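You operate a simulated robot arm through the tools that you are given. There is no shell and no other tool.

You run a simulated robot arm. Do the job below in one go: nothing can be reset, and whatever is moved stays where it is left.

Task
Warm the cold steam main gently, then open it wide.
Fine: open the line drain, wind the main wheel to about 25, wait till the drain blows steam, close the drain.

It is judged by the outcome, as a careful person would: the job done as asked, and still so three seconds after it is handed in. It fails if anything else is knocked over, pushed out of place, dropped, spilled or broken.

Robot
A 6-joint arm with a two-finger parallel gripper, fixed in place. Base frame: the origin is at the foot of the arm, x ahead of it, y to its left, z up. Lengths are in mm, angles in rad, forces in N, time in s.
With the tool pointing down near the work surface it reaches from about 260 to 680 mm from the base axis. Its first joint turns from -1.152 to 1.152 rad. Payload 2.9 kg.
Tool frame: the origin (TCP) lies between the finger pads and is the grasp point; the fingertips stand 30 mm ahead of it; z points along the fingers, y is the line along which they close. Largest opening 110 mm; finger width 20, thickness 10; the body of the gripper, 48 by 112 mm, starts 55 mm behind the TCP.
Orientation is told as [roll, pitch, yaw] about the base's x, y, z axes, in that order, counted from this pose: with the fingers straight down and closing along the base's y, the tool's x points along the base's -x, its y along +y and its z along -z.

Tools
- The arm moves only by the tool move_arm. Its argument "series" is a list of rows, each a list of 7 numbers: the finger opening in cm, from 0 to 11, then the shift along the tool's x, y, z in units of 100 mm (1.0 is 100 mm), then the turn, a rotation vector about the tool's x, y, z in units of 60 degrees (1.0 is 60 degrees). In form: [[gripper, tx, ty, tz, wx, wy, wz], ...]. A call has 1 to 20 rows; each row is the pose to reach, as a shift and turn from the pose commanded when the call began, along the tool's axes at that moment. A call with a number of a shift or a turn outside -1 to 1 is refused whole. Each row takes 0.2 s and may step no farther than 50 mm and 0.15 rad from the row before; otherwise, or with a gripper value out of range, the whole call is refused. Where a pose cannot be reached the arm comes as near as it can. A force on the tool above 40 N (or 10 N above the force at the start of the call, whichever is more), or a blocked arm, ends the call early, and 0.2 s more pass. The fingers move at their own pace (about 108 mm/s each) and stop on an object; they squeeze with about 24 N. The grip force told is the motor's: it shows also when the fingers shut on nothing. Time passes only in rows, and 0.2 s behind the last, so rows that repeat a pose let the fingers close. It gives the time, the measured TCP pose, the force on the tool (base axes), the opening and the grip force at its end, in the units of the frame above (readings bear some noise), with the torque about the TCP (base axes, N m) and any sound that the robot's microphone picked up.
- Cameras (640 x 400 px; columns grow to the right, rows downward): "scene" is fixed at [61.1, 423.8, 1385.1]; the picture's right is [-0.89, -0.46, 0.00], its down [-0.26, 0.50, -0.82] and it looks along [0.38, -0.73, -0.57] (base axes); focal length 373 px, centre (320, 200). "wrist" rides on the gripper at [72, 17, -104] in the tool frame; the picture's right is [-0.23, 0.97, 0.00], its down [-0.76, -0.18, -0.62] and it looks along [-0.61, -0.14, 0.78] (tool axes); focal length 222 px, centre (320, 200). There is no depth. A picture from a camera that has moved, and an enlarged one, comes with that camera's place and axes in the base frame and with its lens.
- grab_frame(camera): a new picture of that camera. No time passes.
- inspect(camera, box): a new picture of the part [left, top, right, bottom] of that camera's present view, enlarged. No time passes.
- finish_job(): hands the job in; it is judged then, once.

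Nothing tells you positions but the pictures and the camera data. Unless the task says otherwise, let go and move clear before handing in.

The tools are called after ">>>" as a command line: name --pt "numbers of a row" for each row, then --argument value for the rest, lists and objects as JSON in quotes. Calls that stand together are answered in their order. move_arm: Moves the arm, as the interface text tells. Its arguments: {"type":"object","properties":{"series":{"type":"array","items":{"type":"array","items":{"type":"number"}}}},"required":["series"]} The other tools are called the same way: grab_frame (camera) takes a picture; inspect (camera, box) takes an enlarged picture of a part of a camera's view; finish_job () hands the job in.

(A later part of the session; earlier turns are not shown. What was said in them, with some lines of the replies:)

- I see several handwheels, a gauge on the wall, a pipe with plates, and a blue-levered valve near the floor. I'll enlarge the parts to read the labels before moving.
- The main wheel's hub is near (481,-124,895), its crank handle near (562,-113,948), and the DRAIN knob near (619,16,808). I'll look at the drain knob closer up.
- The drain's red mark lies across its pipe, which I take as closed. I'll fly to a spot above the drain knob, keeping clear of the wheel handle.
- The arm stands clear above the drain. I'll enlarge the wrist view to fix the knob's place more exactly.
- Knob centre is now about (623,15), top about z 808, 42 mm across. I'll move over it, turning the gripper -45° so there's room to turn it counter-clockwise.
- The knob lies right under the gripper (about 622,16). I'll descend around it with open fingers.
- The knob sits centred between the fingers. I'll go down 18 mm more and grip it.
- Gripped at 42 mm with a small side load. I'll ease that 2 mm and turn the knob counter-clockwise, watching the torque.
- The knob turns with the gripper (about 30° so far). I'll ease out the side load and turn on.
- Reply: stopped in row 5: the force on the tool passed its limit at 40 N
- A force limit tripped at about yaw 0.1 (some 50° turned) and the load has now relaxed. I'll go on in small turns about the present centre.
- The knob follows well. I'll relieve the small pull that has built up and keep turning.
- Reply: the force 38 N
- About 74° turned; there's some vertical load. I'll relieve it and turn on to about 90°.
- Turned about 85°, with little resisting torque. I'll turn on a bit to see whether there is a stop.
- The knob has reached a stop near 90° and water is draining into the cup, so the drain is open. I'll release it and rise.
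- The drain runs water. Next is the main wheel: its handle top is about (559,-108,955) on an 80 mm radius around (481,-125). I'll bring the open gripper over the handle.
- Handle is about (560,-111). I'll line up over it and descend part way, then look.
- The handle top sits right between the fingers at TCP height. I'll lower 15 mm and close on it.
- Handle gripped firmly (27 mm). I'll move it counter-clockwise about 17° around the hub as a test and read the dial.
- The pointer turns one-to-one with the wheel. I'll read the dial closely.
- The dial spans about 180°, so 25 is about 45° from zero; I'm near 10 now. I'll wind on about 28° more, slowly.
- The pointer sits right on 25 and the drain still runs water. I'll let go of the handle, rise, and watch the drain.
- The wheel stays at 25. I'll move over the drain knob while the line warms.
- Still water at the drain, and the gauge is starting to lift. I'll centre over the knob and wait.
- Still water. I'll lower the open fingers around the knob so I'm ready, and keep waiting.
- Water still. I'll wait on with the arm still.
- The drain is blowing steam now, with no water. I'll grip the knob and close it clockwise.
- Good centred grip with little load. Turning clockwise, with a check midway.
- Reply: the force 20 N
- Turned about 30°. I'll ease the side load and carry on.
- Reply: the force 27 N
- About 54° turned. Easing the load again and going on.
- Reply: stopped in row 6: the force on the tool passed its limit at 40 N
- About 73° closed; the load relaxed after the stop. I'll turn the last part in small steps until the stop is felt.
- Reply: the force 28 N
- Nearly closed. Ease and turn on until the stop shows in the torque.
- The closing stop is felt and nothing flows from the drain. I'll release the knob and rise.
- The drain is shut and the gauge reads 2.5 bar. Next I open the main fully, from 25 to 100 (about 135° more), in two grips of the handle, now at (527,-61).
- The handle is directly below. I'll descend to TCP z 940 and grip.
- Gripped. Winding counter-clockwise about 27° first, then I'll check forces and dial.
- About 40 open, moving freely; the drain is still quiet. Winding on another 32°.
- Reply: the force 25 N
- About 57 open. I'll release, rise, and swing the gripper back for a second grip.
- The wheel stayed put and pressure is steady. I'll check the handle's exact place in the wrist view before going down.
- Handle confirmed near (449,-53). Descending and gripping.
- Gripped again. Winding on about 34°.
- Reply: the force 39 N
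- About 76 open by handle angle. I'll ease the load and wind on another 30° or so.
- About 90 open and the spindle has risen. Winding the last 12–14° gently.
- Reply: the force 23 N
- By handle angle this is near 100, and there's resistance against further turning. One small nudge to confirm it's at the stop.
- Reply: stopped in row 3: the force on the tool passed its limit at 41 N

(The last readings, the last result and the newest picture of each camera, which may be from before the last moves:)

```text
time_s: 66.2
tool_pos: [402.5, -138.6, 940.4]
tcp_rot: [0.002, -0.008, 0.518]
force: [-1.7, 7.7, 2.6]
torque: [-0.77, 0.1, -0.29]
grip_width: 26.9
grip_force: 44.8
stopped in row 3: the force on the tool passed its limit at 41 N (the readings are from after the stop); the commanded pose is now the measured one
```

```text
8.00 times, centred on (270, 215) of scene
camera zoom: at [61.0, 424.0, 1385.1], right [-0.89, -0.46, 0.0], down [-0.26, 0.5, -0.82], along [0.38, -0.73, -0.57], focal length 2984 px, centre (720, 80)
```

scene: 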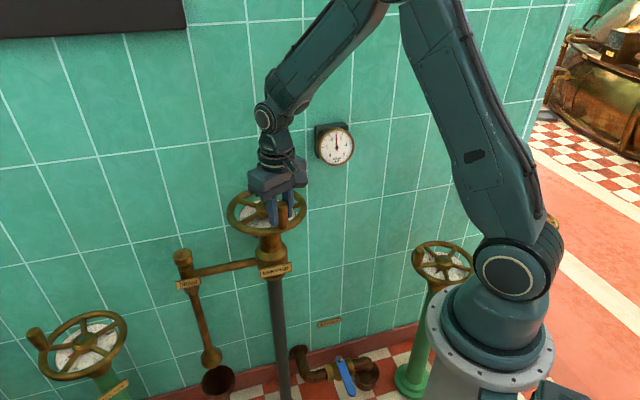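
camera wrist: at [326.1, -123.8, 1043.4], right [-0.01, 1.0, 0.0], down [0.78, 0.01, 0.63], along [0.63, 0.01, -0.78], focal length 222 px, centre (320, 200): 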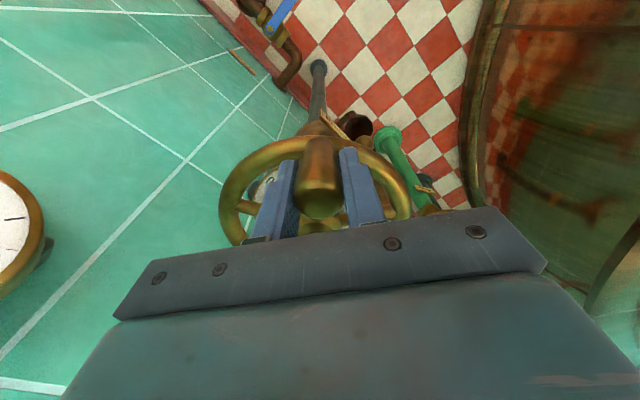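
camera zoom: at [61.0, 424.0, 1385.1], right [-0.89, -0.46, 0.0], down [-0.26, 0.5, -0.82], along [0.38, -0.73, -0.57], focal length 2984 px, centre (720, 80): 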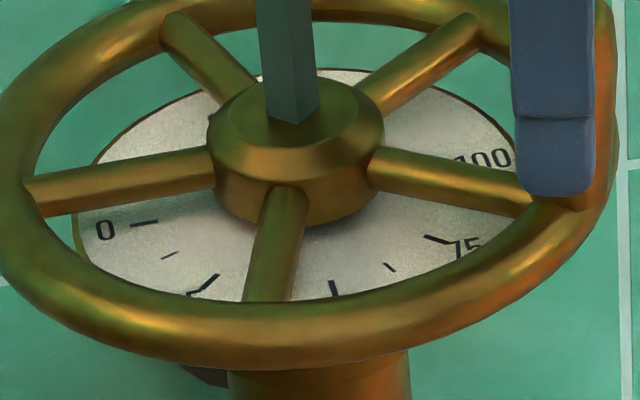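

The wheel is at its full-open stop. Releasing and rising clear.

>>> move_arm --pt "4 0 0 0 0 0 0" --pt "6 0 0 0 0 0 0" --pt "7 0 0 0 0 0 0" --pt "7 0 0 -0.25 0 0 0" --pt "7 0 0 -0.5 0 0 0" --pt "7 0 0 -0.75 0 0 0" --pt "7 0 0 -1.0 0 0 0"

>>> move_arm --pt "7 0 0 -0.25 0 0 0" --pt "7 0 0 -0.5 0 0 0" --pt "7 0.3 0 -0.6 0 0 0" --pt "7 0.5 0 -0.6 0 0 0" --pt "7 0.5 0 -0.6 0 0 0"

>>> grab_frame --camera "scene"

>>> inspect --camera "scene" --box '[230, 190, 310, 240]'

>>> grab_frame --camera "wrist"

>>> inspect --camera "scene" --box '[300, 110, 370, 170]'

>>> inspect --camera "scene" --box '[160, 235, 300, 400]'

```text
time_s: 67.8
tool_pos: [402.3, -140.4, 1039.5]
tcp_rot: [0.004, -0.008, 0.517]
force: [-0.1, 0.5, 0.1]
torque: [0.01, -0.03, 0.03]
grip_width: 70.0
grip_force: 0.1
```

```text
time_s: 69.0
tool_pos: [357.3, -167.2, 1099.6]
tcp_rot: [0.003, -0.008, 0.519]
force: [0.1, 0.9, -0.7]
torque: [0.02, 0.02, 0.0]
grip_width: 69.9
grip_force: 0.1
```

```text
taken
```

scene: 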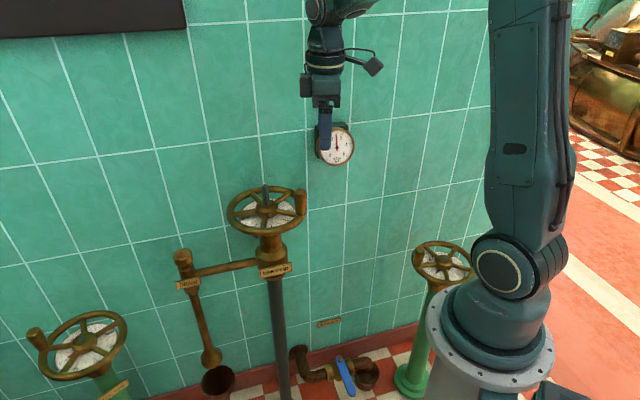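

```text
8.00 times, centred on (270, 215) of scene
camera zoom: at [61.1, 423.8, 1385.1], right [-0.89, -0.46, 0.0], down [-0.26, 0.5, -0.82], along [0.38, -0.73, -0.57], focal length 2984 px, centre (720, 80)
```

zoom: 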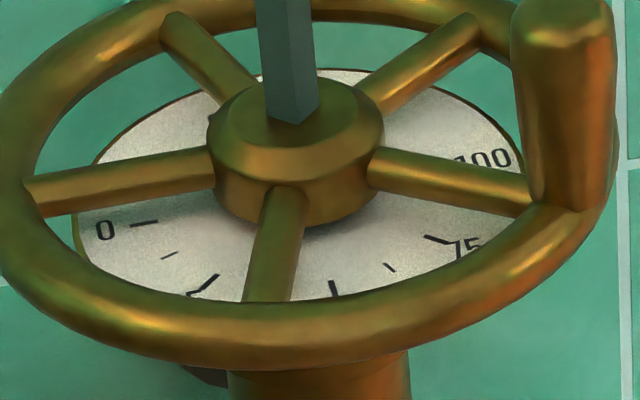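

```text
taken
camera wrist: at [286.5, -187.6, 1202.5], right [-0.28, 0.96, 0.01], down [0.75, 0.22, 0.63], along [0.6, 0.18, -0.78], focal length 222 px, centre (320, 200)
```

wrist: 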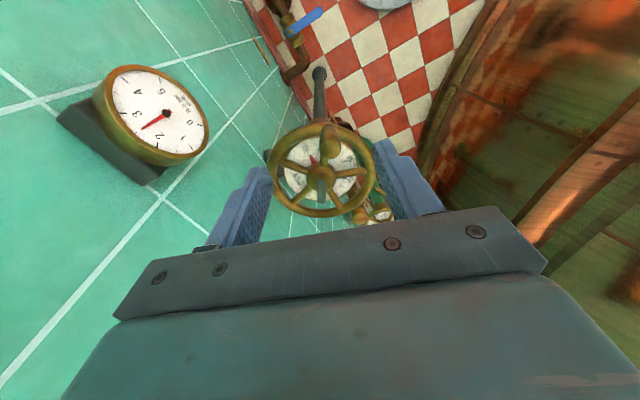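

```text
6.67 times, centred on (335, 140) of scene
camera zoom: at [61.1, 423.8, 1385.1], right [-0.89, -0.46, 0.0], down [-0.26, 0.5, -0.82], along [0.38, -0.73, -0.57], focal length 2487 px, centre (220, 600)
```

zoom: 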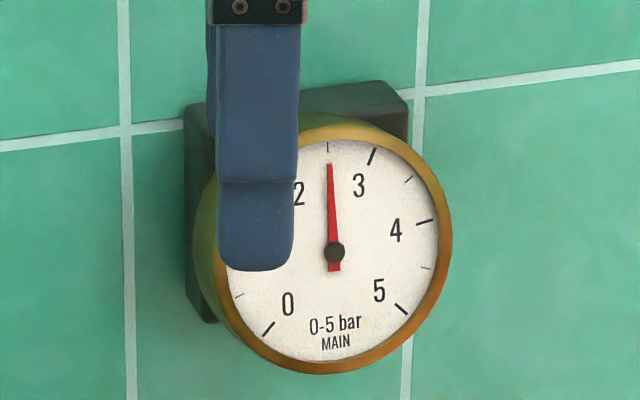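

```text
2.42 times, centred on (230, 318) of scene
camera zoom: at [61.1, 423.8, 1385.1], right [-0.89, -0.46, 0.0], down [-0.26, 0.5, -0.82], along [0.38, -0.73, -0.57], focal length 904 px, centre (538, -85)
```

zoom: 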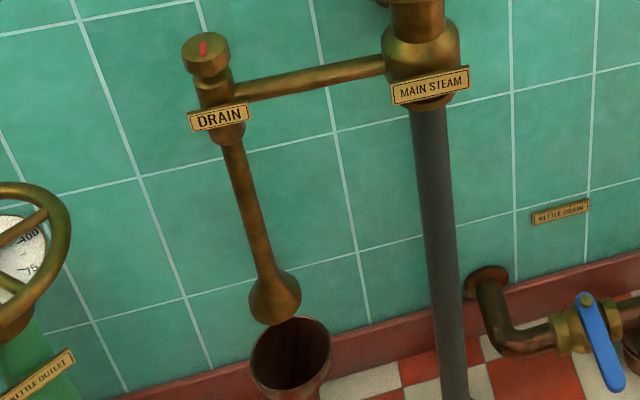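

The drain is shut and dry, the gauge is steady at 2.5 bar, and the wheel looks fully open. A last look at the dial pointer.

>>> inspect --camera "wrist" --box '[260, 110, 390, 220]'

```text
3.64 times, centred on (325, 165) of wrist
camera zoom: at [286.5, -187.6, 1202.5], right [-0.28, 0.96, 0.01], down [0.75, 0.22, 0.63], along [0.6, 0.18, -0.78], focal length 808 px, centre (302, 327)
```

zoom: 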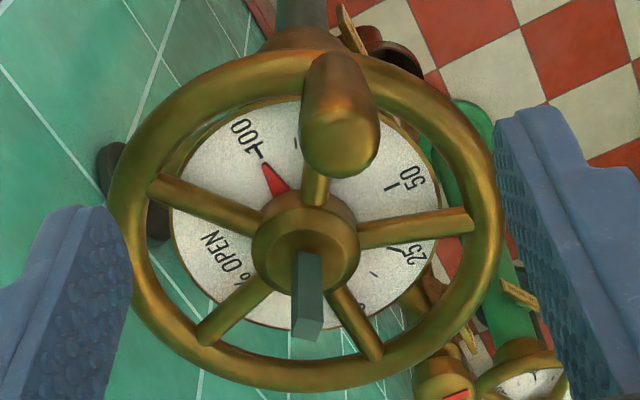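

The pointer reads 100, the drain is closed and dry, the pressure is steady, and the gripper is clear. I'm handing in the job.

>>> finish_job

```text
The job is handed in.
```

The steam main is warmed and fully open. The drain is shut and nothing else was moved, and I've handed the job in.

- **Warming:** I opened the drain and wound the main wheel to 25. I waited about 12 s until the drain changed from water to steam, then turned the drain back to its stop.
- **Opening:** I wound the wheel on to its full-open stop, and the dial pointer reads 100.
- **Final state:** The drain is dry and the main gauge holds steady at 2.5 bar. The gripper has let go and is clear.

A few drops fell from the main valve body when I first cracked it open. They had stopped by the time it reached 25 and did not come back.
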